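You operate a simulated robot arm through the tools that you are given. There is no shell and no other tool.

You run a simulated robot arm. Do the job below in one go: nothing can be reset, and whatever is moved stays where it is left.

TASK
Reconnect the maroon trainer's battery, red clamp first, and run the radiator fan by its blue lever.
Fine: ignition on, engine not running; the fan is left running; leave the rest alone.
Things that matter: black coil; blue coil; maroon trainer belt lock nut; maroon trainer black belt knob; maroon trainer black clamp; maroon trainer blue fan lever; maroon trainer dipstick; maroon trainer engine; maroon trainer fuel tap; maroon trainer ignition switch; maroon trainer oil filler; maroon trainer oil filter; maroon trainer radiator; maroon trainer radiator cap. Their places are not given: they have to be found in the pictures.

It is judged by the outcome, as a careful person would: the job done as asked, and still so three seconds after it is handed in. It fails if anything else is knocked over, pushed out of place, dropped, spilled or broken.

THE ROBOT
A 6-joint arm with a two-finger gripper, fixed in place. Base frame: the origin is on the floor under the middle of its stand, x ahead of it, y to its left, z up. Lengths are in mm, angles in rad, forces in N, time in s.
It reaches about 1572 mm from its shoulder. Its first joint turns from -2.897 to 2.897 rad. Payload 2.45 kg.
Tool frame: the origin (TCP) lies between the finger pads and is the grasp point; the fingertips stand 20 mm ahead of it; z points along the fingers, y is the line along which they close. The gripper opens to 140 mm; its body begins 168 mm behind the TCP.
Orientation is that of the tool frame in the base frame, as a unit quaternion [w, x, y, z]. With the fingers straight down and closing along the base's y, the tool's x points along the base's -x, its y along +y and its z along -z.

THE INTERFACE
- The arm moves only by the tool play_rows. Its argument "increments" is a list of rows, each an object of numbers (a shift or turn left out is 0, a gripper value left out holds the last): "x", "y", "z": the shift along the tool's x, y, z in mm; "ax", "ay", "az": the turn, a rotation vector about the tool's x, y, z in rad; "gripper": the opening, from 0 (shut) to 1 (fully open). In form: [{"x": .., "y": .., "z": .., "ax": .., "ay": .., "az": .., "gripper": ..}, ...]. A call has 1 to 20 rows; each row is the pose to reach, as a shift and turn from the pose commanded when the call began, along the tool's axes at that moment. Rows are played at 5 a second. More than 50 mm and 0.15 rad between two rows, or a gripper value outside its range, and nothing of the call is played. A pose out of reach is approached as far as the arm can. The call stops where the force on the tool passes 90 N (or 10 N more than at its start, if that is more) or the arm is blocked; 0.2 s more then pass. Each finger travels about 45 mm/s and halts on what it meets, pressing with about 35 N; the grip force reading is that of the motor and also rises with nothing between the fingers. The clock runs only during rows and for 0.2 s after the last one: add rows that repeat a pose to give the fingers time. It gives the time, the measured TCP pose, the force on the tool (base axes), the opening and the grip force at its end, in the units of the frame above (readings bear some noise), with the torque about the TCP (base axes, N m) and any sound that the robot's microphone picked up.
- Cameras (640 x 400 px; columns grow to the right, rows downward): "scene" is fixed at [407.4, 502.8, 1516.1]; the picture's right is [-0.99, -0.15, 0.00], its down [-0.10, 0.66, -0.75] and it looks along [0.11, -0.74, -0.67] (base axes); focal length 338 px, centre (320, 200). "wrist" rides on the gripper at [78, 11, -209] in the tool frame; the picture's right is [-0.14, 0.99, 0.00], its down [-0.92, -0.13, -0.37] and it looks along [-0.36, -0.05, 0.93] (tool axes); focal length 280 px, centre (320, 200).
- capture(camera): a new picture of that camera. The clock stands still meanwhile.
- pixel_to_xyz(camera, pixels): for up to 12 pixels [column, row] of the newest picture of that camera ("zoom" is the newest enlarged one), the place [x, y, z] in the base frame of the surface seen there, good to about 2 mm, but the place of the scene camera against the robot may be out by one fixed shift of up to 12 mm in any direction. The clock stands still meanwhile.
- zoom(camera, box): a new picture of the part [left, top, right, bottom] of that camera's present view, enlarged. The clock stands still meanwhile.
- finish_job(): hands the job in; it is judged then, once.

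Open the gripper and draw the arm clear of the work before you hand the job in, unless the task says otherwise.

The tools are called after ">>>" as name(argument=value, ...) on one line, values as JSON. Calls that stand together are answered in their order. play_rows: Moves the arm, as the interface text tells. Its arguments: {"type":"object","properties":{"increments":{"type":"array","items":{"type":"object","properties":{"x":{"type":"number"},"y":{"type":"number"},"z":{"type":"number"},"ax":{"type":"number"},"ay":{"type":"number"},"az":{"type":"number"},"gripper":{"type":"number"}}}}},"required":["increments"]} The other tools are called the same way: capture (camera) takes a picture; pixel_to_xyz (camera, pixels) gives the place of the surface under pixels of a picture; zoom (camera, box) takes an enlarged picture of a part of a camera's view; finish_job () hands the job in.

At the start:

```text
clock: 0.0
eef_pos: [850.9, -117.3, 1196.4]
ee_rot: [0.002, 0.0, 1.0, -0.001]
wrist_force: [-0.5, 0.2, 0.7]
torque: [-0.02, 0.01, 0.01]
grip_width: 139.8
finger_force: 0.1
```

scene: 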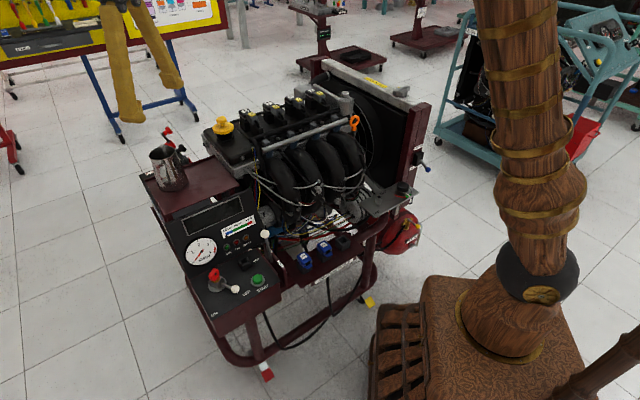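
wrist: 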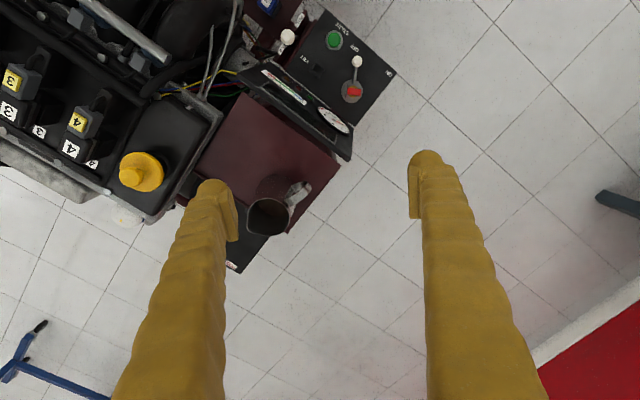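

The start pictures show the maroon trainer at about (290,200) in the scene view, with a control panel at (230,280) and something red near (168,135). I'll enlarge several parts to identify the clamps, the fan lever and the ignition switch.

>>> zoom(camera="scene", box=[130, 110, 290, 210])

>>> zoom(camera="scene", box=[170, 210, 370, 335])

>>> zoom(camera="scene", box=[300, 50, 460, 260])

>>> zoom(camera="scene", box=[190, 70, 390, 195])

```text
4.00 times, centred on (210, 160) of scene
```

zoom: 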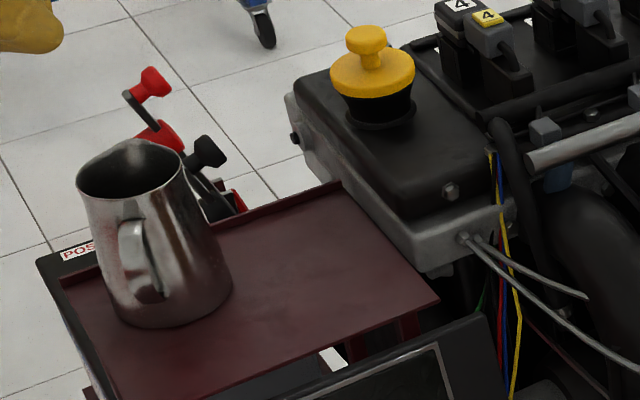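

```text
3.20 times, centred on (270, 272) of scene
```

zoom: 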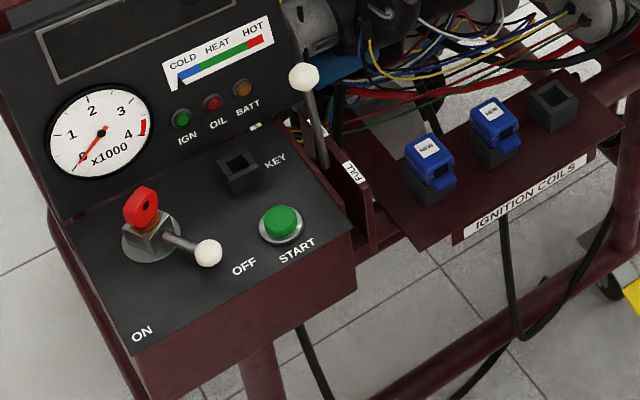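

```text
1.90 times, centred on (380, 155) of scene
```

zoom: 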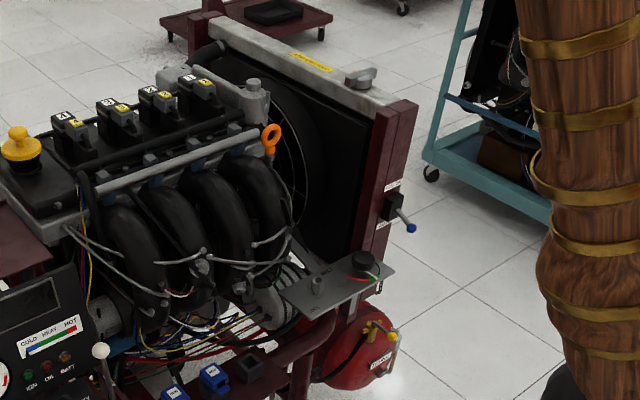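

```text
3.20 times, centred on (290, 132) of scene
```

zoom: 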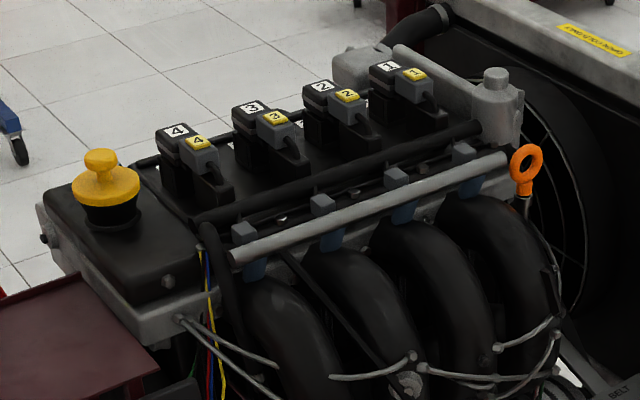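

The clamps (red at about (168,135), black at about (182,157)) stand behind the metal jug; the ignition block with lever is at (220,285), and the blue fan lever at (427,168). I'll read 3D positions of these and zoom further.

>>> pixel_to_xyz(camera="scene", pixels=[[168, 131], [169, 142], [181, 149], [182, 158], [163, 160], [172, 185], [427, 169], [420, 162], [214, 274], [235, 289], [259, 281], [265, 234]])

>>> zoom(camera="scene", box=[140, 115, 204, 155])

>>> zoom(camera="scene", box=[380, 140, 444, 180])

>>> zoom(camera="scene", box=[190, 255, 286, 315])

>>> zoom(camera="wrist", box=[180, 0, 420, 280])

```text
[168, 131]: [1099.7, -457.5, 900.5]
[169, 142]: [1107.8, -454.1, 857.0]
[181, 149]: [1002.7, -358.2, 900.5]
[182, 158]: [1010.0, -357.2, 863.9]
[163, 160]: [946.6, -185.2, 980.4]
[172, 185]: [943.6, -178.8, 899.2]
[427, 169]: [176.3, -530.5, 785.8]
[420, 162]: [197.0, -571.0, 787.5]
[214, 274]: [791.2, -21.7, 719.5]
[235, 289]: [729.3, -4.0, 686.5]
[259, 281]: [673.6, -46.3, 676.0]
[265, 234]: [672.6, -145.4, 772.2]
```

```text
10.00 times, centred on (172, 135) of scene
```

zoom: 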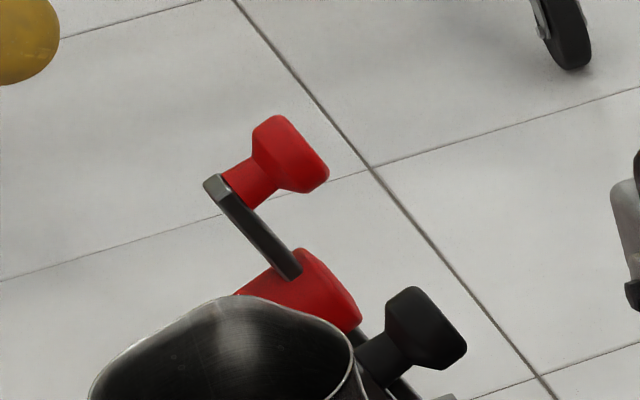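

```text
10.00 times, centred on (412, 160) of scene
```

zoom: 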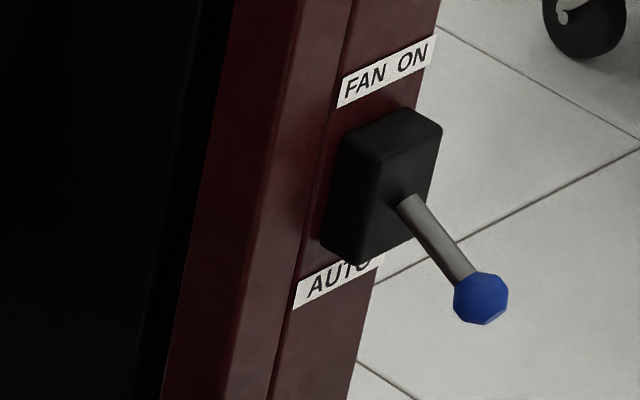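

```text
6.67 times, centred on (238, 285) of scene
```

zoom: 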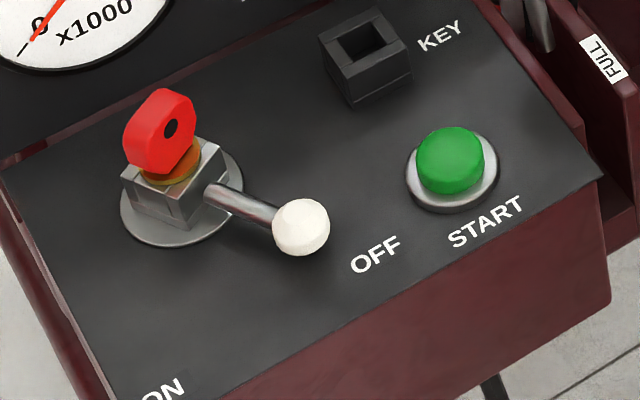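

```text
1.43 times, centred on (300, 140) of wrist
```

zoom: 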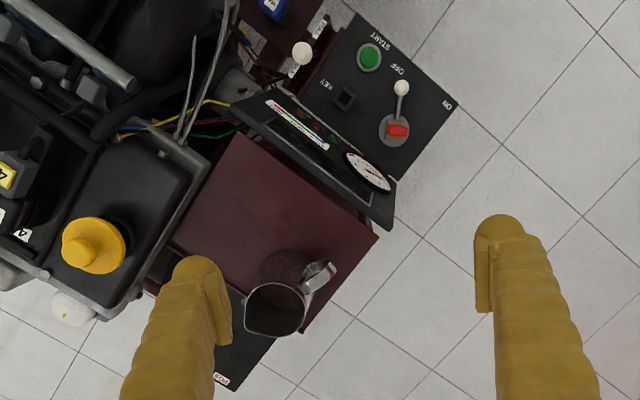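

The fan lever sits at AUTO-ish (knob down), with FAN ON above; the ignition lever's knob is at OFF-side with a red piece on top. I'll read heights of tall items before moving the arm for a closer look at the battery.

>>> pixel_to_xyz(camera="scene", pixels=[[222, 120], [317, 95], [270, 105], [354, 122], [345, 100], [403, 90], [330, 62], [402, 187], [304, 259], [326, 250], [343, 240], [205, 180]])

>>> play_rows(increments=[{"x": -12, "y": -40}, {"x": -24, "y": -80}, {"x": -36, "y": -120}, {"x": -48, "y": -160}, {"x": -60, "y": -200}, {"x": -72, "y": -240}, {"x": -84, "y": -280}, {"x": -96, "y": -320}, {"x": -96, "y": -320}])

>>> capture(camera="wrist")

>>> capture(camera="scene")

```text
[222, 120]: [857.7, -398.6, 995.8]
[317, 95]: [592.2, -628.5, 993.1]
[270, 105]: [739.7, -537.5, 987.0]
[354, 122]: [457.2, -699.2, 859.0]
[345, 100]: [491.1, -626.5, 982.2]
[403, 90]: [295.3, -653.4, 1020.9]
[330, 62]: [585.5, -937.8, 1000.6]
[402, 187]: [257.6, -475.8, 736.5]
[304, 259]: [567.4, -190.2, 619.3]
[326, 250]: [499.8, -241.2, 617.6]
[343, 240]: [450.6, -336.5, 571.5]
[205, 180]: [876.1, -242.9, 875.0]
```

```text
clock: 2.0
eef_pos: [948.7, -438.5, 1199.5]
ee_rot: [0.001, 0.0, 1.0, -0.002]
wrist_force: [0.0, -0.7, 0.4]
torque: [0.01, 0.02, 0.0]
grip_width: 139.9
finger_force: 0.0
```

```text
taken
```

wrist: 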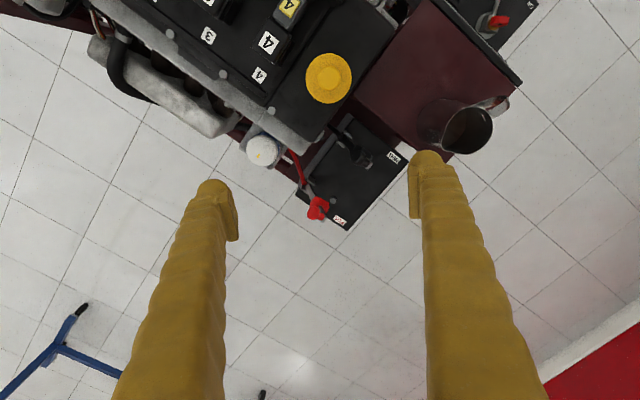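

```text
taken
```

scene: 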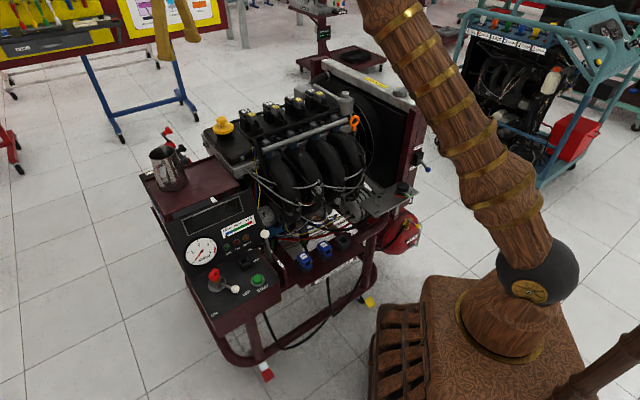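

The battery is now in the wrist view around (350,185), with the red clamp at (318,207) and the black at (352,145). I'll zoom on it and read positions.

>>> zoom(camera="wrist", box=[270, 100, 430, 240])

>>> pixel_to_xyz(camera="wrist", pixels=[[318, 207], [322, 200], [308, 187], [340, 220], [352, 145], [362, 158], [345, 135], [394, 156], [330, 165], [295, 160], [330, 75], [465, 130]])

```text
2.86 times, centred on (350, 170) of wrist
```

zoom: 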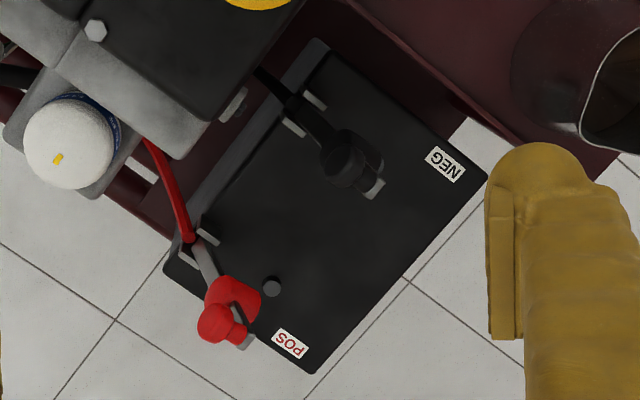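

```text
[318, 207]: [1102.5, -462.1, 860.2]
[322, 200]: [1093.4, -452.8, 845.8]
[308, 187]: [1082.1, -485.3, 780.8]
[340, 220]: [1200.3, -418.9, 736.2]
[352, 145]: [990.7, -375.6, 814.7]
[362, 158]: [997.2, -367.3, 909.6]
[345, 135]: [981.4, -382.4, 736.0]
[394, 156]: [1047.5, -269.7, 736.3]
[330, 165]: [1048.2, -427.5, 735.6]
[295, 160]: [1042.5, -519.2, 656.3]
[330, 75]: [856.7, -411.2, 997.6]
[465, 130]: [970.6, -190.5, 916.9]
```

The battery's top is at z≈736, and both clamps are raised, hinged arms. I'll go lower for a closer look (fingertips at about z 1040, still clear of the clamps' tops at ~910 and the jug).

>>> play_rows(increments=[{"x": -14, "y": 6, "z": 47}, {"x": -28, "y": 12, "z": 94}, {"x": -41, "y": 18, "z": 140}, {"x": -41, "y": 18, "z": 140}])

>>> capture(camera="wrist")

>>> zoom(camera="wrist", box=[240, 60, 440, 260])

>>> pixel_to_xyz(camera="zoom", pixels=[[200, 240], [230, 300], [271, 286], [300, 120], [345, 165], [372, 190]])

```text
clock: 3.0
eef_pos: [988.3, -421.2, 1057.3]
ee_rot: [0.001, 0.001, 1.0, 0.0]
wrist_force: [-0.5, 0.4, 0.0]
torque: [-0.01, -0.01, 0.02]
grip_width: 140.0
finger_force: 0.0
```

```text
taken
```

wrist: 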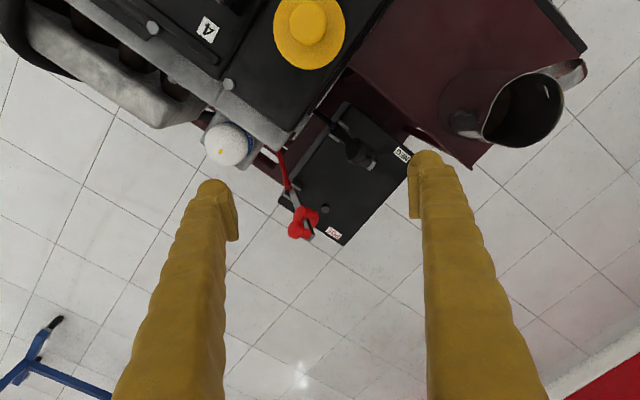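

```text
2.00 times, centred on (340, 160) of wrist
```

zoom: 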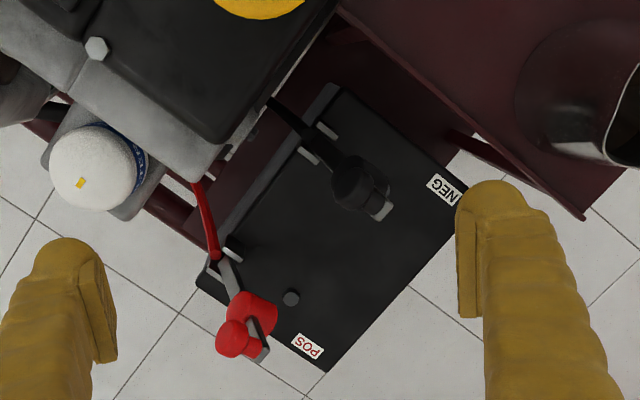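

```text
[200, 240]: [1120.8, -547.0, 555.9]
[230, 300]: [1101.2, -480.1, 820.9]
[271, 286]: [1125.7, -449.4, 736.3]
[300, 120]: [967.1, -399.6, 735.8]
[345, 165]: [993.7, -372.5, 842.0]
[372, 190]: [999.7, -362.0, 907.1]
```

Each clamp is a hinged arm with a knob; the red post is at zoom (291,297) and the red hinge near (222,262). I'll read finer points on both clamps in this zoom.

>>> zoom(camera="wrist", box=[270, 170, 350, 250])

>>> pixel_to_xyz(camera="zoom", pixels=[[320, 320]])

```text
5.00 times, centred on (310, 210) of wrist
```

zoom: 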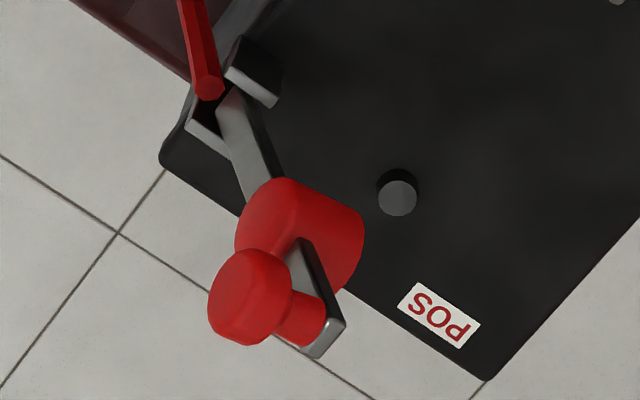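

```text
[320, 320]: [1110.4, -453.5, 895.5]
```

I'll read positions along the red clamp in this zoom: cable end (208,85), brackets (258,80), bar (240,150), jaw (340,230), bar end (325,345), knob (245,300), stem (305,315), post (398,192).

>>> pixel_to_xyz(camera="zoom", pixels=[[208, 85], [240, 75], [265, 95], [205, 145], [230, 110], [250, 165], [260, 215], [340, 235], [330, 345], [245, 300], [305, 318], [398, 198]])

>>> zoom(camera="wrist", box=[320, 90, 420, 190])

>>> pixel_to_xyz(camera="zoom", pixels=[[320, 200]])

```text
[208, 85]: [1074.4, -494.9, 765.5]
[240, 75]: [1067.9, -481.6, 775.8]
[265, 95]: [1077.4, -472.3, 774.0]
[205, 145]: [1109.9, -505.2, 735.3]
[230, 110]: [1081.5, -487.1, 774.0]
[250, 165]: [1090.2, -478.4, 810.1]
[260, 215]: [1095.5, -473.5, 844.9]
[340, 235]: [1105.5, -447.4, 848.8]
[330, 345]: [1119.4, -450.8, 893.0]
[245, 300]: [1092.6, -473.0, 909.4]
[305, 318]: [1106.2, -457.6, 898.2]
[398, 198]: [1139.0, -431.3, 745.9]
```

```text
4.00 times, centred on (370, 140) of wrist
```

zoom: 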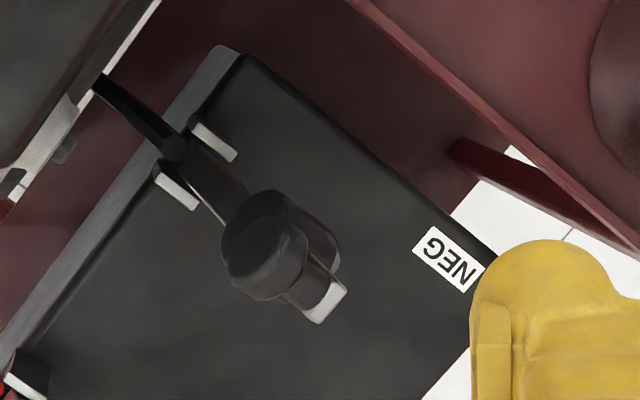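

```text
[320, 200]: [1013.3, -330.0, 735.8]
```

Red hinge is near (1082,-487,760), post at (1139,-431,746), bar end at (1119,-451,893) with the knob pointing back towards the engine. Next I read the surroundings (engine corner, oil filter, shelf edge) and black clamp points.

>>> pixel_to_xyz(camera="wrist", pixels=[[225, 143], [285, 145], [290, 130], [248, 155], [340, 165], [364, 152], [357, 160], [374, 165], [345, 126], [342, 133], [351, 145], [378, 210]])

>>> pixel_to_xyz(camera="zoom", pixels=[[172, 150], [215, 145], [180, 190], [205, 185], [260, 220], [270, 265], [295, 265], [315, 230], [335, 300], [315, 315], [325, 295], [225, 210]])

```text
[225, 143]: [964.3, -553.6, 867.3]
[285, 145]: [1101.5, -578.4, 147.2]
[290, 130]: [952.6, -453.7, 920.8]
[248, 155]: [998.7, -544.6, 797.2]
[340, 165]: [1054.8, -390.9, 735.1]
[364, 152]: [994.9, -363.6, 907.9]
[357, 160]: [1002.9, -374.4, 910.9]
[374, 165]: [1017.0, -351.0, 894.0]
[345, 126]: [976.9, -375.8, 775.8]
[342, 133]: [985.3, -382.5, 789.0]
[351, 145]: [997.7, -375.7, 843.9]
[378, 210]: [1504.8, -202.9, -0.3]
```

```text
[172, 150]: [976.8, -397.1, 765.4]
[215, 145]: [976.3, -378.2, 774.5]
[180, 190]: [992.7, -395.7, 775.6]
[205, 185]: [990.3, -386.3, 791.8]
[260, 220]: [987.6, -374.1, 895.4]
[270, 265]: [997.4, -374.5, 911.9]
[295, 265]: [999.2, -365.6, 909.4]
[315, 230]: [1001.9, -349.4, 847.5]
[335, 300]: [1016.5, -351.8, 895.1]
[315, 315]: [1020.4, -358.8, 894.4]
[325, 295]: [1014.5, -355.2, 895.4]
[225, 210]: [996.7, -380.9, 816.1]
```

The black clamp matches the red shifted by about (-97,+98); the swing direction is h≈(0.707,0.707). I'll turn the tool -45° so the fingers close along the hinge axis, and move above the red knob (≈(1096,-471)) with tips at about z 990.

>>> play_rows(increments=[{"x": -18, "y": -9, "z": 0, "az": -0.14}, {"x": -36, "y": -17, "z": 0, "az": -0.28}, {"x": -54, "y": -25, "z": 0, "az": -0.42}, {"x": -72, "y": -34, "z": 10, "az": -0.56}, {"x": -90, "y": -42, "z": 28, "az": -0.7}, {"x": -107, "y": -50, "z": 47, "az": -0.785}, {"x": -107, "y": -50, "z": 47, "az": -0.785}])

>>> capture(camera="wrist")

>>> zoom(camera="wrist", box=[240, 130, 400, 290])

>>> capture(camera="scene")

```text
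clock: 4.6
eef_pos: [1094.3, -468.7, 1010.4]
ee_rot: [0.001, -0.383, 0.924, -0.001]
wrist_force: [0.3, -0.4, 0.4]
torque: [-0.01, 0.0, 0.04]
grip_width: 140.3
finger_force: 0.0
```

```text
taken
```

wrist: 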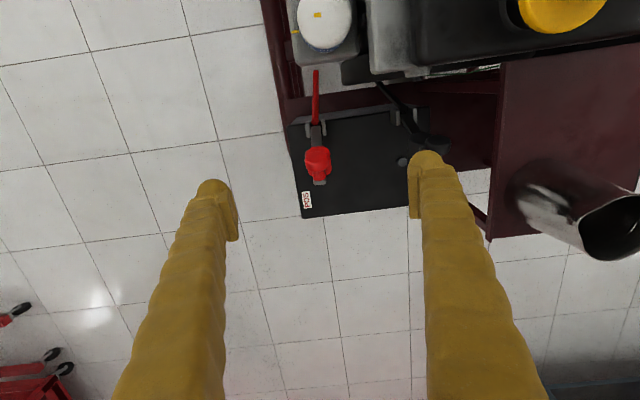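

```text
2.50 times, centred on (320, 210) of wrist
```

zoom: 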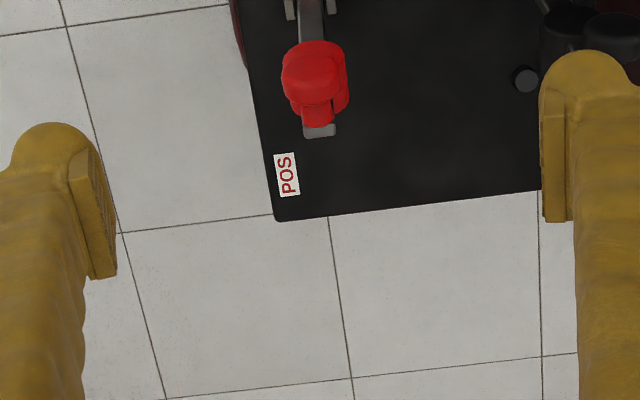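

```text
taken
```

scene: 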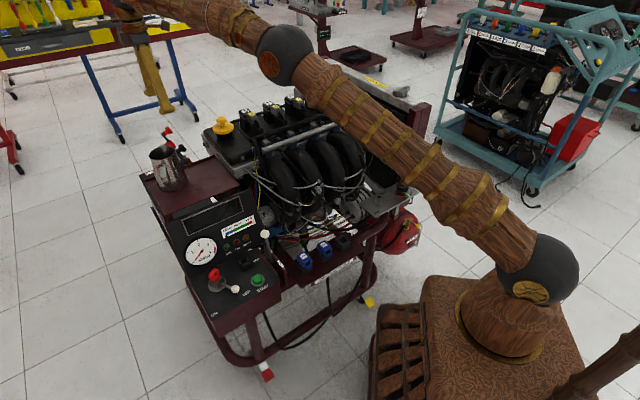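

The view is now aligned with the battery: red knob at (318,158), bar end at (319,183). I'll read its exact position along with the black clamp.

>>> pixel_to_xyz(camera="wrist", pixels=[[312, 157], [318, 157], [325, 157], [318, 150], [318, 163], [318, 172], [319, 183], [318, 133], [402, 161], [308, 128], [326, 127], [317, 120]])

```text
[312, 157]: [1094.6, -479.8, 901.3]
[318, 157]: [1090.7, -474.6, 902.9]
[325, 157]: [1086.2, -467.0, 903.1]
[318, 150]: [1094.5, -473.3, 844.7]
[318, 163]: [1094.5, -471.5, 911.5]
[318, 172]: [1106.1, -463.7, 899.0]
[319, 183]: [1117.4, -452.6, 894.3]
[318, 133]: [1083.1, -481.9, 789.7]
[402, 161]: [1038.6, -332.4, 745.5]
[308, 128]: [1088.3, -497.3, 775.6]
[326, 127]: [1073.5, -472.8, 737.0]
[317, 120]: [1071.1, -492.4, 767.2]
```

The red knob head spans z≈885–911 around (1091,-473). I'll half-close the gripper, then lower the open fingers either side of the knob to TCP z≈898.

>>> play_rows(increments=[{"gripper": 0.5}, {"gripper": 0.5, "x": 2, "y": -1}, {"gripper": 0.5, "x": 4, "y": -2}, {"gripper": 0.5, "x": 4, "y": -2, "z": 20}, {"gripper": 0.5, "x": 4, "y": -2, "z": 50}, {"gripper": 0.5, "x": 4, "y": -2, "z": 80}, {"gripper": 0.5, "x": 4, "y": -2, "z": 100}, {"gripper": 0.5, "x": 4, "y": -2, "z": 112}, {"gripper": 0.5, "x": 4, "y": -2, "z": 112}])

>>> capture(camera="wrist")

>>> zoom(camera="scene", box=[130, 90, 226, 150])

```text
clock: 6.6
eef_pos: [1094.2, -475.5, 900.5]
ee_rot: [0.001, -0.383, 0.924, -0.001]
wrist_force: [0.1, 0.2, 0.2]
torque: [0.03, 0.0, 0.02]
grip_width: 70.1
finger_force: 0.1
```

```text
taken
```

wrist: 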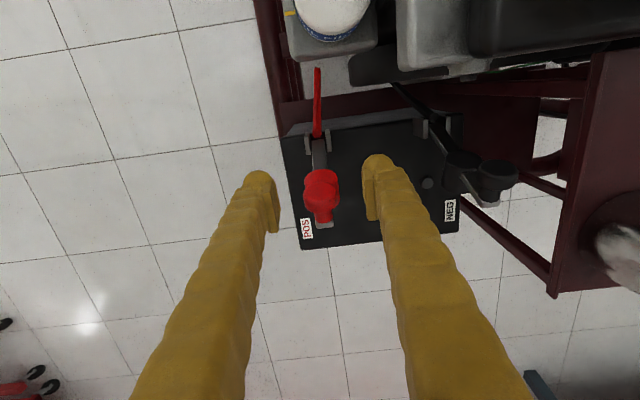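

```text
6.67 times, centred on (178, 120) of scene
```

zoom: 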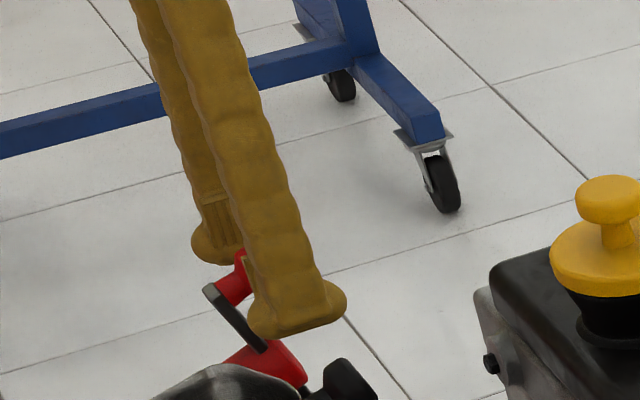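

The fingers straddle the red knob with tips above the jaw. I'll close on the knob.

>>> play_rows(increments=[{"gripper": 0.3}, {"gripper": 0.2}, {"gripper": 0.1}, {"gripper": 0.1}, {"gripper": 0.1}])

>>> capture(camera="wrist")

```text
clock: 7.8
eef_pos: [1094.3, -474.9, 900.7]
ee_rot: [0.0, -0.383, 0.924, -0.001]
wrist_force: [3.9, -2.4, -1.1]
torque: [-0.02, -0.03, -0.02]
grip_width: 25.1
finger_force: 45.2
```

```text
taken
```

wrist: 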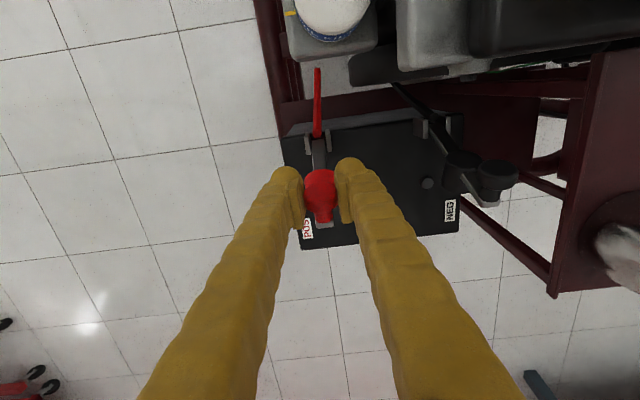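

Gripped at 25 mm. I'll start the arc about the hinge by 10° (forward along tool -x, slightly down) and check the forces.

>>> play_rows(increments=[{"x": -6, "z": 0.8, "gripper": 0.1}, {"x": -12.5, "z": 1.9, "gripper": 0.1}, {"x": -18.7, "z": 3.3, "gripper": 0.1}, {"x": -24.8, "z": 4.9, "gripper": 0.1}, {"x": -24.8, "z": 4.9, "gripper": 0.1}])

>>> capture(camera="wrist")

```text
clock: 9.0
eef_pos: [1111.4, -456.5, 893.9]
ee_rot: [0.0, -0.382, 0.924, -0.001]
wrist_force: [10.7, -33.7, -23.9]
torque: [-0.79, 0.68, -0.05]
grip_width: 23.8
finger_force: 44.6
```

```text
taken
```

wrist: 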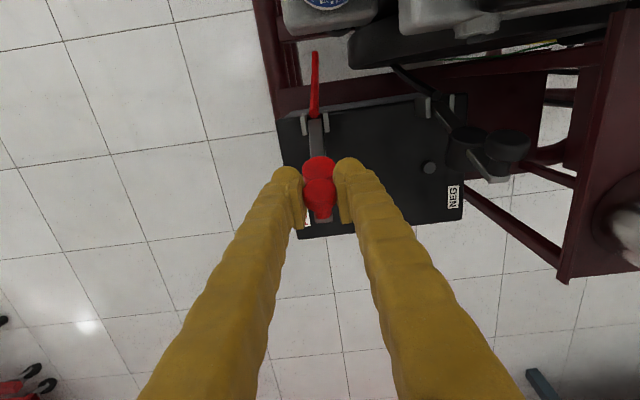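

Forces show about 31 N sideways (along tool -y) and 24 N down, meaning the real circle drops faster and the plane is slightly off. I'll correct by a small shift and see the forces.

>>> play_rows(increments=[{"x": 0, "y": -1, "z": 1, "gripper": 0.1}, {"x": 0, "y": -2, "z": 2, "gripper": 0.1}, {"x": 0, "y": -2, "z": 2, "gripper": 0.1}])

```text
clock: 9.8
eef_pos: [1113.0, -456.2, 891.6]
ee_rot: [0.001, -0.383, 0.924, -0.001]
wrist_force: [-4.4, -8.1, -4.2]
torque: [-0.65, 0.72, 0.02]
grip_width: 23.8
finger_force: 45.3
```

Forces dropped to ~10 N. I'll continue the arc another 20° using a hinge estimate of (r≈-12, z≈765), with a slight sideways compensation.

>>> play_rows(increments=[{"x": -5.5, "y": -0.3, "z": 2.4, "gripper": 0.1}, {"x": -10.8, "y": -0.6, "z": 5.2, "gripper": 0.1}, {"x": -16, "y": -0.9, "z": 8.1, "gripper": 0.1}, {"x": -21.2, "y": -1.1, "z": 11.3, "gripper": 0.1}, {"x": -21.2, "y": -1.1, "z": 11.3, "gripper": 0.1}])

>>> capture(camera="wrist")

```text
clock: 11.0
eef_pos: [1128.9, -441.3, 881.9]
ee_rot: [0.0, -0.383, 0.924, 0.0]
wrist_force: [-33.6, 29.6, 8.0]
torque: [-0.68, 0.79, -0.01]
grip_width: 23.4
finger_force: 45.1
```

```text
taken
```

wrist: 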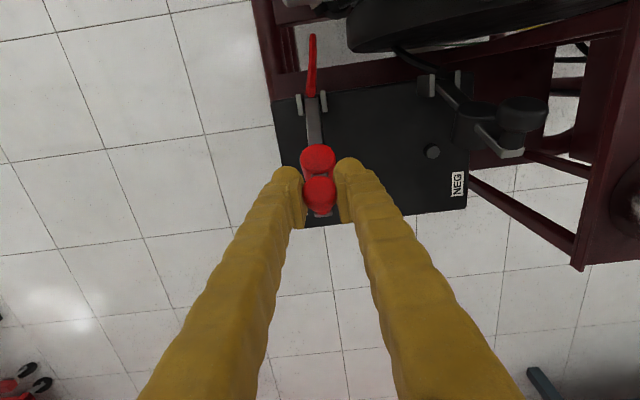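

The sideways force now reads -45 N along n, so my compensation was too much; I'll remove it and carry on along the arc.

>>> play_rows(increments=[{"x": 0, "y": 1.1, "z": 0, "gripper": 0.1}, {"x": -5, "y": 1.1, "z": 3.5, "gripper": 0.1}, {"x": -9.7, "y": 1.1, "z": 7, "gripper": 0.1}, {"x": -14.3, "y": 1.1, "z": 10.9, "gripper": 0.1}, {"x": -18.8, "y": 1.1, "z": 14.8, "gripper": 0.1}, {"x": -18.8, "y": 1.1, "z": 14.8, "gripper": 0.1}])

```text
clock: 12.4
eef_pos: [1140.9, -427.8, 865.2]
ee_rot: [0.001, -0.383, 0.924, 0.001]
wrist_force: [-29.6, 25.1, 8.4]
torque: [-0.79, 0.64, 0.0]
grip_width: 23.7
finger_force: 44.8
```

Still about -39 N along n; I'll shift tool y by +1.5 more and check.

>>> play_rows(increments=[{"y": 0.8, "gripper": 0.1}, {"y": 1.5, "gripper": 0.1}, {"y": 1.5, "gripper": 0.1}])

```text
clock: 13.2
eef_pos: [1140.6, -427.6, 864.8]
ee_rot: [0.001, -0.383, 0.924, -0.002]
wrist_force: [13.0, 2.9, 1.3]
torque: [0.57, -0.62, 0.01]
grip_width: 23.4
finger_force: 44.9
```

Forces are small again (≈12 N). I'll continue down the arc to a bar angle of about 23°.

>>> play_rows(increments=[{"x": -4.3, "z": 4.3, "gripper": 0.1}, {"x": -8.4, "z": 8.7, "gripper": 0.1}, {"x": -12.3, "z": 13.3, "gripper": 0.1}, {"x": -16, "z": 18, "gripper": 0.1}, {"x": -19.5, "z": 22.9, "gripper": 0.1}, {"x": -22.8, "z": 27.9, "gripper": 0.1}, {"x": -22.8, "z": 27.9, "gripper": 0.1}])

>>> capture(camera="wrist")

```text
clock: 14.8
eef_pos: [1156.6, -412.1, 838.8]
ee_rot: [0.002, -0.383, 0.924, -0.001]
wrist_force: [25.8, -24.5, 10.9]
torque: [-0.71, 1.01, 0.06]
grip_width: 23.4
finger_force: 44.8
```

```text
taken
```

wrist: 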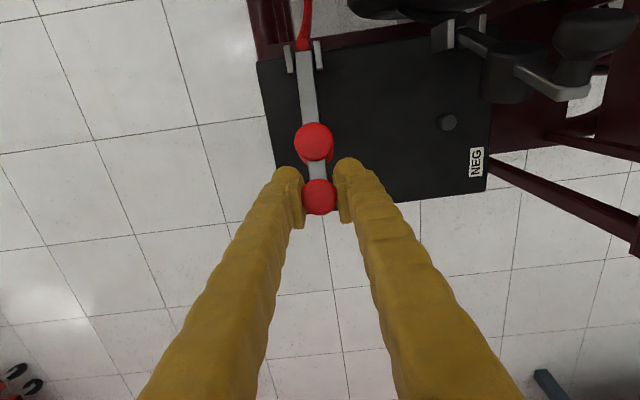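

Sideways force is +36 N so I'll shift y by -1.2 and continue down to about 8° of bar angle.

>>> play_rows(increments=[{"x": 0, "y": -1.2, "z": 0, "gripper": 0.1}, {"x": -3, "y": -1.2, "z": 5.2, "gripper": 0.1}, {"x": -5.9, "y": -1.2, "z": 10.5, "gripper": 0.1}, {"x": -8.5, "y": -1.2, "z": 15.9, "gripper": 0.1}, {"x": -10.8, "y": -1.2, "z": 21.4, "gripper": 0.1}, {"x": -12.9, "y": -1.2, "z": 27.1, "gripper": 0.1}, {"x": -14.8, "y": -1.2, "z": 32.8, "gripper": 0.1}, {"x": -14.8, "y": -1.2, "z": 32.8, "gripper": 0.1}])

>>> capture(camera="wrist")

```text
clock: 16.6
eef_pos: [1168.5, -401.5, 806.8]
ee_rot: [0.0, -0.382, 0.924, 0.0]
wrist_force: [12.1, 5.2, 11.8]
torque: [-0.76, 0.81, -0.01]
grip_width: 23.3
finger_force: 45.0
```

```text
taken
```

wrist: 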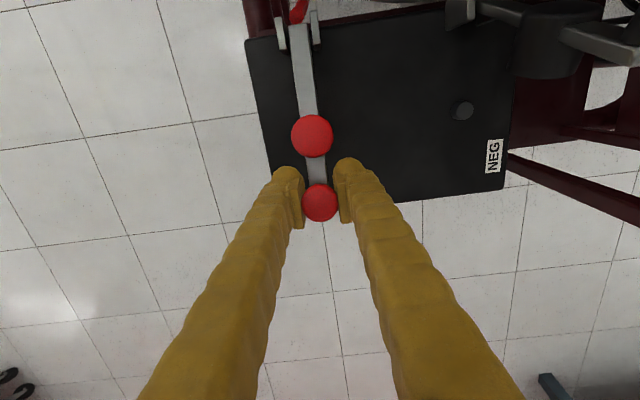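

Going well: force ~18 N, knob face now looks up. I'll continue down the last stretch until it seats.

>>> play_rows(increments=[{"x": -1.6, "z": 5.8, "gripper": 0.1}, {"x": -3, "z": 11.6, "gripper": 0.1}, {"x": -4, "z": 16, "gripper": 0.1}, {"x": -4.4, "z": 19.7, "gripper": 0.1}, {"x": -4.5, "z": 22, "gripper": 0.1}, {"x": -4.5, "z": 22, "gripper": 0.1}])

>>> capture(camera="wrist")

```text
clock: 18.0
eef_pos: [1171.1, -400.3, 784.3]
ee_rot: [0.0, -0.383, 0.924, 0.0]
wrist_force: [-12.8, 18.2, 8.1]
torque: [-1.1, 0.61, 0.08]
grip_width: 23.1
finger_force: 45.1
```

```text
taken
```

wrist: 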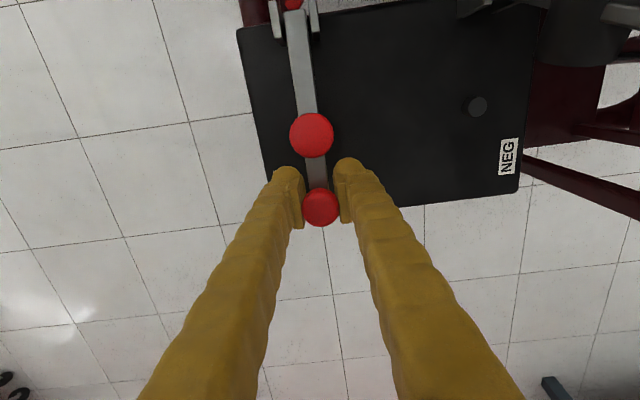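

TCP is at z 784 without resistance yet. I'll measure the bar's height along its length to see how far it is from lying flat.

>>> pixel_to_xyz(camera="wrist", pixels=[[298, 40], [303, 80], [306, 105], [311, 133], [316, 172], [317, 182], [320, 206], [470, 106]])

```text
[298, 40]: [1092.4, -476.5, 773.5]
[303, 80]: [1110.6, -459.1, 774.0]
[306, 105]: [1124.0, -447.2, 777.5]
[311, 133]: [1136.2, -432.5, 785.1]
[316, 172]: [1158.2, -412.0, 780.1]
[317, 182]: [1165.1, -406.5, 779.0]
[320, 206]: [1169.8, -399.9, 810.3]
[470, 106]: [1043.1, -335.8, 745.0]
```

The bar is still ~3° above level (z 773→779). I'll push down a further ~10 mm, watching the force.

>>> play_rows(increments=[{"z": 2, "gripper": 0.1}, {"z": 4, "gripper": 0.1}, {"z": 6, "gripper": 0.1}, {"z": 8, "gripper": 0.1}, {"z": 10, "gripper": 0.1}, {"z": 10, "gripper": 0.1}])

>>> capture(camera="wrist")

>>> pixel_to_xyz(camera="wrist", pixels=[[298, 40], [303, 80], [306, 105], [311, 133], [316, 172], [317, 182], [320, 206]])

```text
clock: 19.4
eef_pos: [1170.6, -397.6, 773.4]
ee_rot: [0.001, -0.382, 0.924, -0.001]
wrist_force: [-13.5, 33.3, 16.4]
torque: [-1.11, 0.39, 0.02]
grip_width: 23.4
finger_force: 44.9
```

```text
taken
```

wrist: 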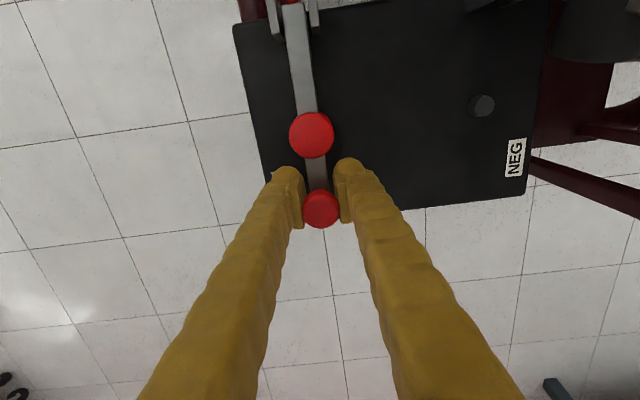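

```text
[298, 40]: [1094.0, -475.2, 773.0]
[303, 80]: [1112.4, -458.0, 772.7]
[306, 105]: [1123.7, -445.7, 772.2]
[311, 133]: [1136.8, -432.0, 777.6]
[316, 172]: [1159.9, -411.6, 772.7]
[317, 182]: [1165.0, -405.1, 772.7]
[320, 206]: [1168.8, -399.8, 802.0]
```

The bar is now level at z≈772.6. I'll press a little further to be sure it is seated and listen for a sound.

>>> play_rows(increments=[{"y": 0.5, "z": 1.5, "gripper": 0.1}, {"y": 0.8, "z": 3, "gripper": 0.1}, {"y": 0.8, "z": 4.5, "gripper": 0.1}, {"y": 0.8, "z": 4.5, "gripper": 0.1}])

>>> capture(camera="wrist")

>>> pixel_to_xyz(camera="wrist", pixels=[[298, 40], [303, 80], [306, 105], [311, 133], [316, 172], [317, 182], [320, 206]])

```text
clock: 20.4
eef_pos: [1170.4, -399.4, 771.3]
ee_rot: [0.0, -0.383, 0.924, -0.001]
wrist_force: [-20.8, 26.9, 34.8]
torque: [-0.39, -0.42, 0.14]
grip_width: 23.4
finger_force: 45.2
```

```text
taken
```

wrist: 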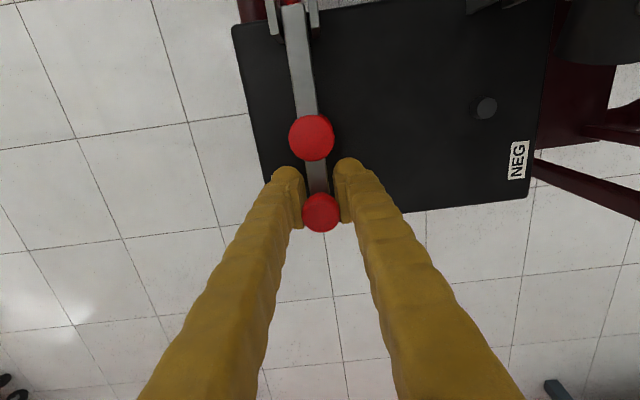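

```text
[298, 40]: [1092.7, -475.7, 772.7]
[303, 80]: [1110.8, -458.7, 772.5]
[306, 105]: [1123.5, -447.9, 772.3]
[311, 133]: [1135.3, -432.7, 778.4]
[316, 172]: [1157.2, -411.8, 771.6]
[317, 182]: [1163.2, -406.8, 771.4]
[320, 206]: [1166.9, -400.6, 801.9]
```

The bar met its stop (z force 35 N, no further travel), so the red clamp is seated. I'll relax, open the fingers and lift straight up.

>>> play_rows(increments=[{"z": -2.5, "gripper": 0.1}, {"z": -2.5, "gripper": 0.3}, {"z": -2.5, "gripper": 0.45}, {"z": -2.5, "gripper": 0.45}, {"z": -20, "gripper": 0.45}, {"z": -55, "gripper": 0.45}, {"z": -100, "gripper": 0.45}, {"z": -145, "gripper": 0.45}, {"z": -190, "gripper": 0.45}, {"z": -230, "gripper": 0.45}, {"z": -230, "gripper": 0.45}])

>>> capture(camera="wrist")

>>> capture(camera="scene")

```text
clock: 22.8
eef_pos: [1149.7, -392.9, 992.9]
ee_rot: [0.0, -0.383, 0.924, -0.001]
wrist_force: [-0.1, 0.5, 1.3]
torque: [0.02, 0.01, 0.01]
grip_width: 62.9
finger_force: 0.0
out of reach, approached as far as the arm can: row 9, 10, 11
```

```text
taken
```

wrist: 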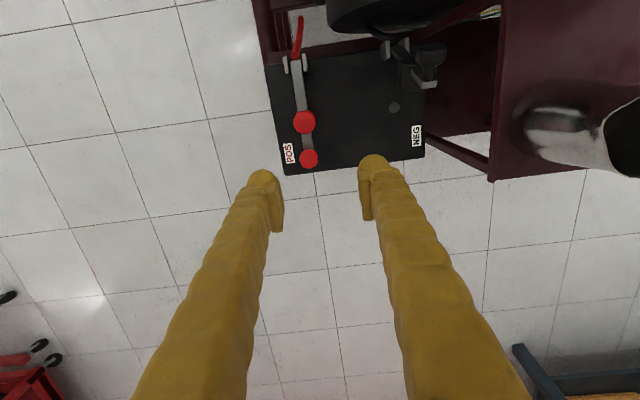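

```text
taken
```

scene: 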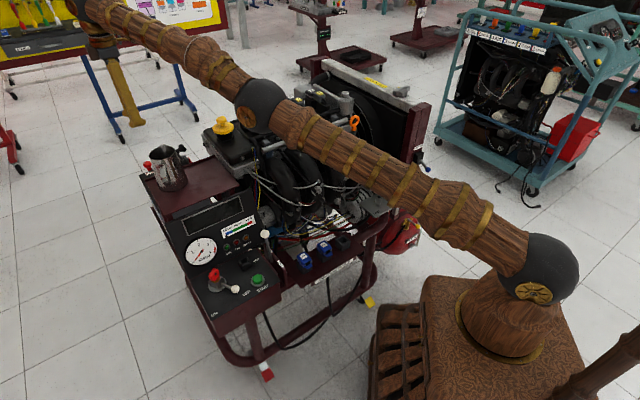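

The red clamp lies flat over its post. Before moving to the black clamp I'll read the shelf edge, jug and black clamp points in the newest wrist view.

>>> pixel_to_xyz(camera="wrist", pixels=[[506, 10], [503, 60], [498, 120], [494, 170], [560, 110], [615, 120], [305, 122], [309, 158], [429, 52], [424, 70], [424, 84], [394, 107]])

>>> play_rows(increments=[{"x": 20, "y": 20}, {"x": 40, "y": 40}, {"x": 40, "y": 40}])

```text
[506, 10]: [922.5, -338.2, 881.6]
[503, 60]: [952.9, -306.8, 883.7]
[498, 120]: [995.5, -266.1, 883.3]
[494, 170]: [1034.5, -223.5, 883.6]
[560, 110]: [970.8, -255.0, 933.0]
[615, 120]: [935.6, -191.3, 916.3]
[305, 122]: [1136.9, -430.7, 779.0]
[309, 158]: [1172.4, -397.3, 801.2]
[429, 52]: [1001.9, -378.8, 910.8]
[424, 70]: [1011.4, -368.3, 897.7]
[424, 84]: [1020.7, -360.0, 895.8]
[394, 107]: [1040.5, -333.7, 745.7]
```

```text
clock: 23.6
eef_pos: [1143.9, -396.8, 999.9]
ee_rot: [-0.002, -0.383, 0.924, 0.001]
wrist_force: [0.7, 0.0, 0.1]
torque: [-0.03, -0.01, 0.01]
grip_width: 62.9
finger_force: 0.1
out of reach, approached as far as the arm can: row 1, 2, 3
```

Still flagged out of reach, with the arm at (1144,-397,1000), so the commanded pose is a bit beyond reach. I'll step further back toward the robot.

>>> play_rows(increments=[{"x": 25, "y": 25}, {"x": 50, "y": 50}, {"x": 50, "y": 50}])

```text
clock: 24.4
eef_pos: [1143.1, -397.3, 998.6]
ee_rot: [-0.001, -0.382, 0.924, 0.001]
wrist_force: [-1.0, 0.7, -0.5]
torque: [0.03, -0.01, -0.01]
grip_width: 63.2
finger_force: 0.1
out of reach, approached as far as the arm can: row 1, 2, 3
```

The arm didn't move, so it's caught at a limit. I'll try lowering a little to get back to a reachable command.

>>> play_rows(increments=[{"z": 30}, {"z": 60}, {"z": 60}])

>>> capture(camera="scene")

```text
clock: 25.2
eef_pos: [1157.8, -402.4, 947.4]
ee_rot: [-0.002, -0.383, 0.924, 0.001]
wrist_force: [0.0, 0.1, 0.0]
torque: [0.0, -0.01, -0.02]
grip_width: 62.7
finger_force: 0.0
out of reach, approached as far as the arm can: row 1, 2, 3
```

```text
taken
```

scene: 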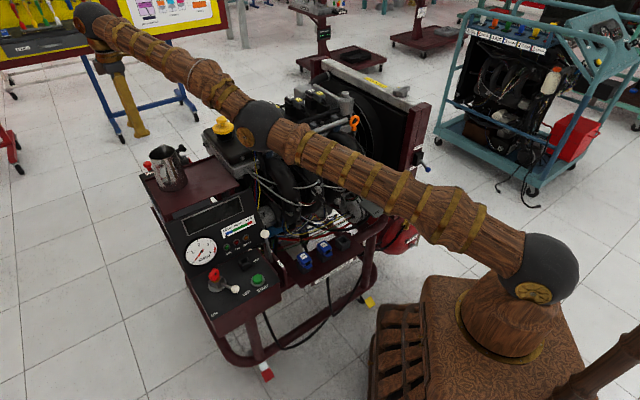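

The arm appears almost straight. I'll measure the arm joints' positions from the scene picture to understand the limit.

>>> pixel_to_xyz(camera="scene", pixels=[[540, 265], [258, 125], [92, 15], [110, 60], [175, 60], [400, 200], [320, 160], [450, 210]])

>>> capture(camera="wrist")

```text
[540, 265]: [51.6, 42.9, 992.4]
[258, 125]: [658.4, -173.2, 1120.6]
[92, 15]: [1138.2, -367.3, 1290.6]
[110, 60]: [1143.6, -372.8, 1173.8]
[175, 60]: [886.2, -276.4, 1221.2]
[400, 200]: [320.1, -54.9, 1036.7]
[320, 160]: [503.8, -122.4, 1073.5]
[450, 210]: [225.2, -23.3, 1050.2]
```

```text
taken
```

wrist: 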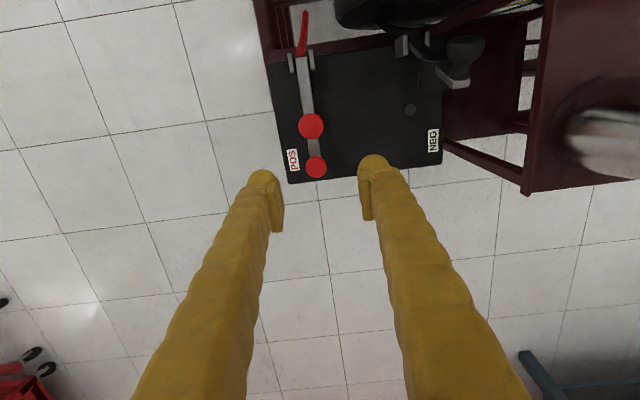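

The elbow ((≈658,-173,1121) surface) seems to have passed through straight during the out-of-reach lift. I'll reverse: ease outward and down, above the red knob (top z 802, fingers straddling), back to where the arm was reachable.

>>> play_rows(increments=[{"x": -30, "y": -30, "z": 10}, {"x": -60, "y": -60, "z": 20}, {"x": -90, "y": -90, "z": 30}, {"x": -90, "y": -90, "z": 30}])

```text
clock: 26.2
eef_pos: [1181.8, -371.9, 907.5]
ee_rot: [0.001, -0.383, 0.924, 0.0]
wrist_force: [0.4, 0.2, -0.5]
torque: [-0.03, 0.01, -0.01]
grip_width: 62.9
finger_force: 0.0
out of reach, approached as far as the arm can: row 1, 2, 3, 4
```

The TCP followed outward to (1182,-372,907). Now I go straight down 50 mm (tips stay ≥35 mm above the red knob) to see if it becomes reachable.

>>> play_rows(increments=[{"z": 15}, {"z": 30}, {"z": 45}, {"z": 45}])

>>> capture(camera="scene")

```text
clock: 27.2
eef_pos: [1185.6, -373.4, 863.7]
ee_rot: [0.0, -0.383, 0.924, -0.001]
wrist_force: [0.7, -0.2, -0.1]
torque: [-0.01, 0.03, 0.01]
grip_width: 63.1
finger_force: 0.0
```

```text
taken
```

scene: 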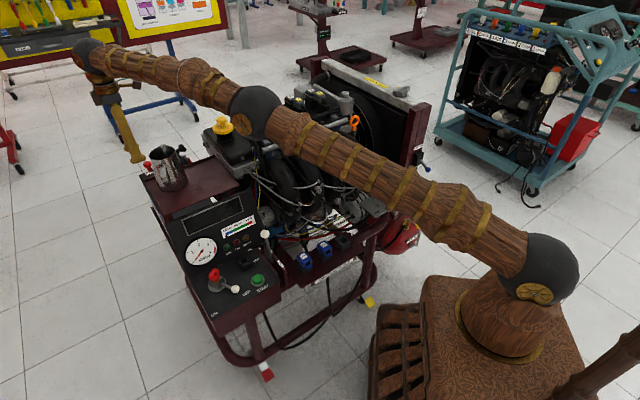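

Reachable again, and the elbow is back above the line. I'll now move inward while rising gradually, ending above the black knob (≈(997,-378,1010)).

>>> play_rows(increments=[{"x": 29, "y": 10, "z": -18}, {"x": 58, "y": 20.5, "z": -36}, {"x": 75, "y": 37, "z": -69}, {"x": 91, "y": 53, "z": -102}, {"x": 107.6, "y": 70, "z": -136}, {"x": 122, "y": 100, "z": -143}, {"x": 136.6, "y": 130, "z": -146}, {"x": 136.6, "y": 130, "z": -146}])

>>> capture(camera="wrist")

>>> capture(camera="scene")

```text
clock: 29.0
eef_pos: [997.8, -378.7, 1011.6]
ee_rot: [0.001, -0.382, 0.924, -0.001]
wrist_force: [-0.2, 0.0, 0.3]
torque: [0.0, -0.02, -0.01]
grip_width: 63.1
finger_force: 0.1
```

```text
taken
```

wrist: 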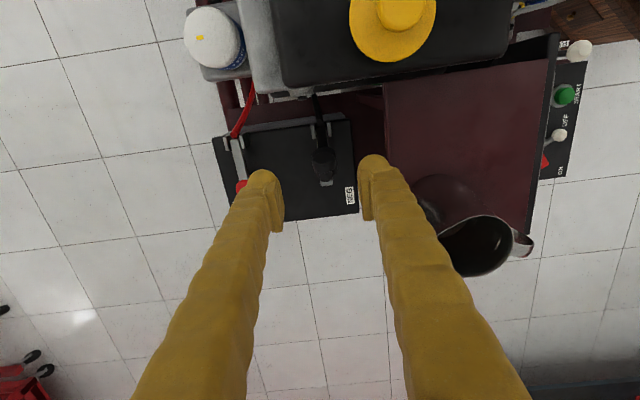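

```text
taken
```

scene: 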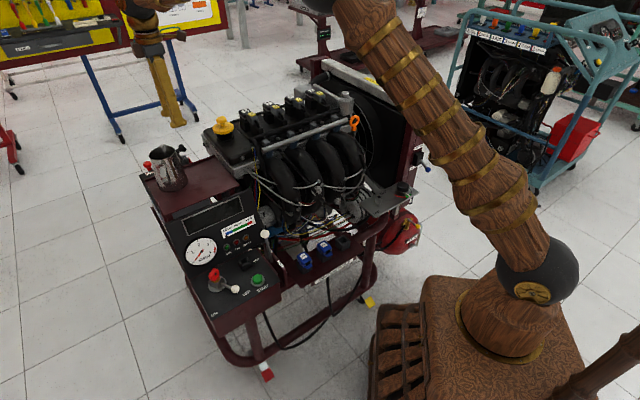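

I'm above the black knob now. The jug with dark liquid stands about 166 mm to the tool's +y side, so I'll check the gripper's body width in the scene view and measure jug extents.

>>> zoom(camera="scene", box=[100, 0, 228, 200])

>>> zoom(camera="wrist", box=[260, 80, 380, 230])

>>> pixel_to_xyz(camera="wrist", pixels=[[440, 240], [475, 277], [515, 240], [480, 215], [530, 240], [325, 163], [325, 172], [325, 181], [318, 160], [333, 160], [242, 185], [430, 190]])

```text
2.00 times, centred on (164, 100) of scene
```

zoom: 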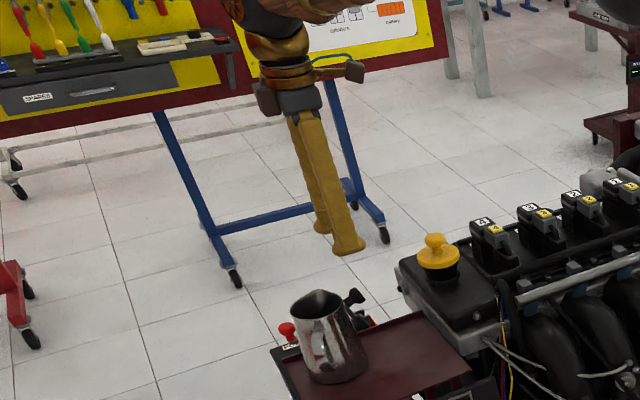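

```text
2.67 times, centred on (320, 155) of wrist
```

zoom: 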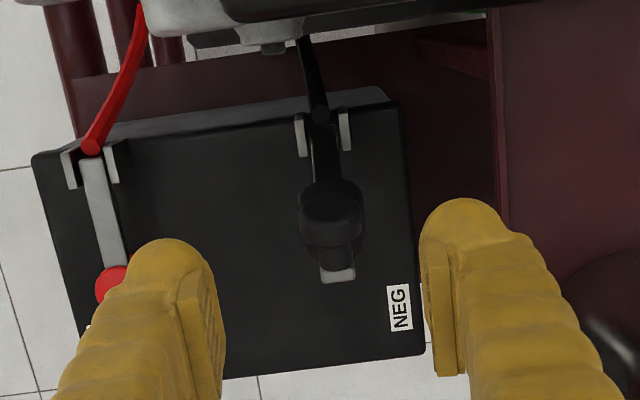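

```text
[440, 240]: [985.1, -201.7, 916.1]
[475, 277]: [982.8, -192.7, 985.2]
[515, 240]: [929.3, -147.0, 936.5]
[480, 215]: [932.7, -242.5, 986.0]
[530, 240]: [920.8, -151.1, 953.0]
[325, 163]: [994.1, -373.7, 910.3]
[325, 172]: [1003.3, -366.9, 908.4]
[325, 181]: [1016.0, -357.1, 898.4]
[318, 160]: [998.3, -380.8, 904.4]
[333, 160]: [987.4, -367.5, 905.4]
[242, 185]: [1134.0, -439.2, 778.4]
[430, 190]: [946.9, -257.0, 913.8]
```

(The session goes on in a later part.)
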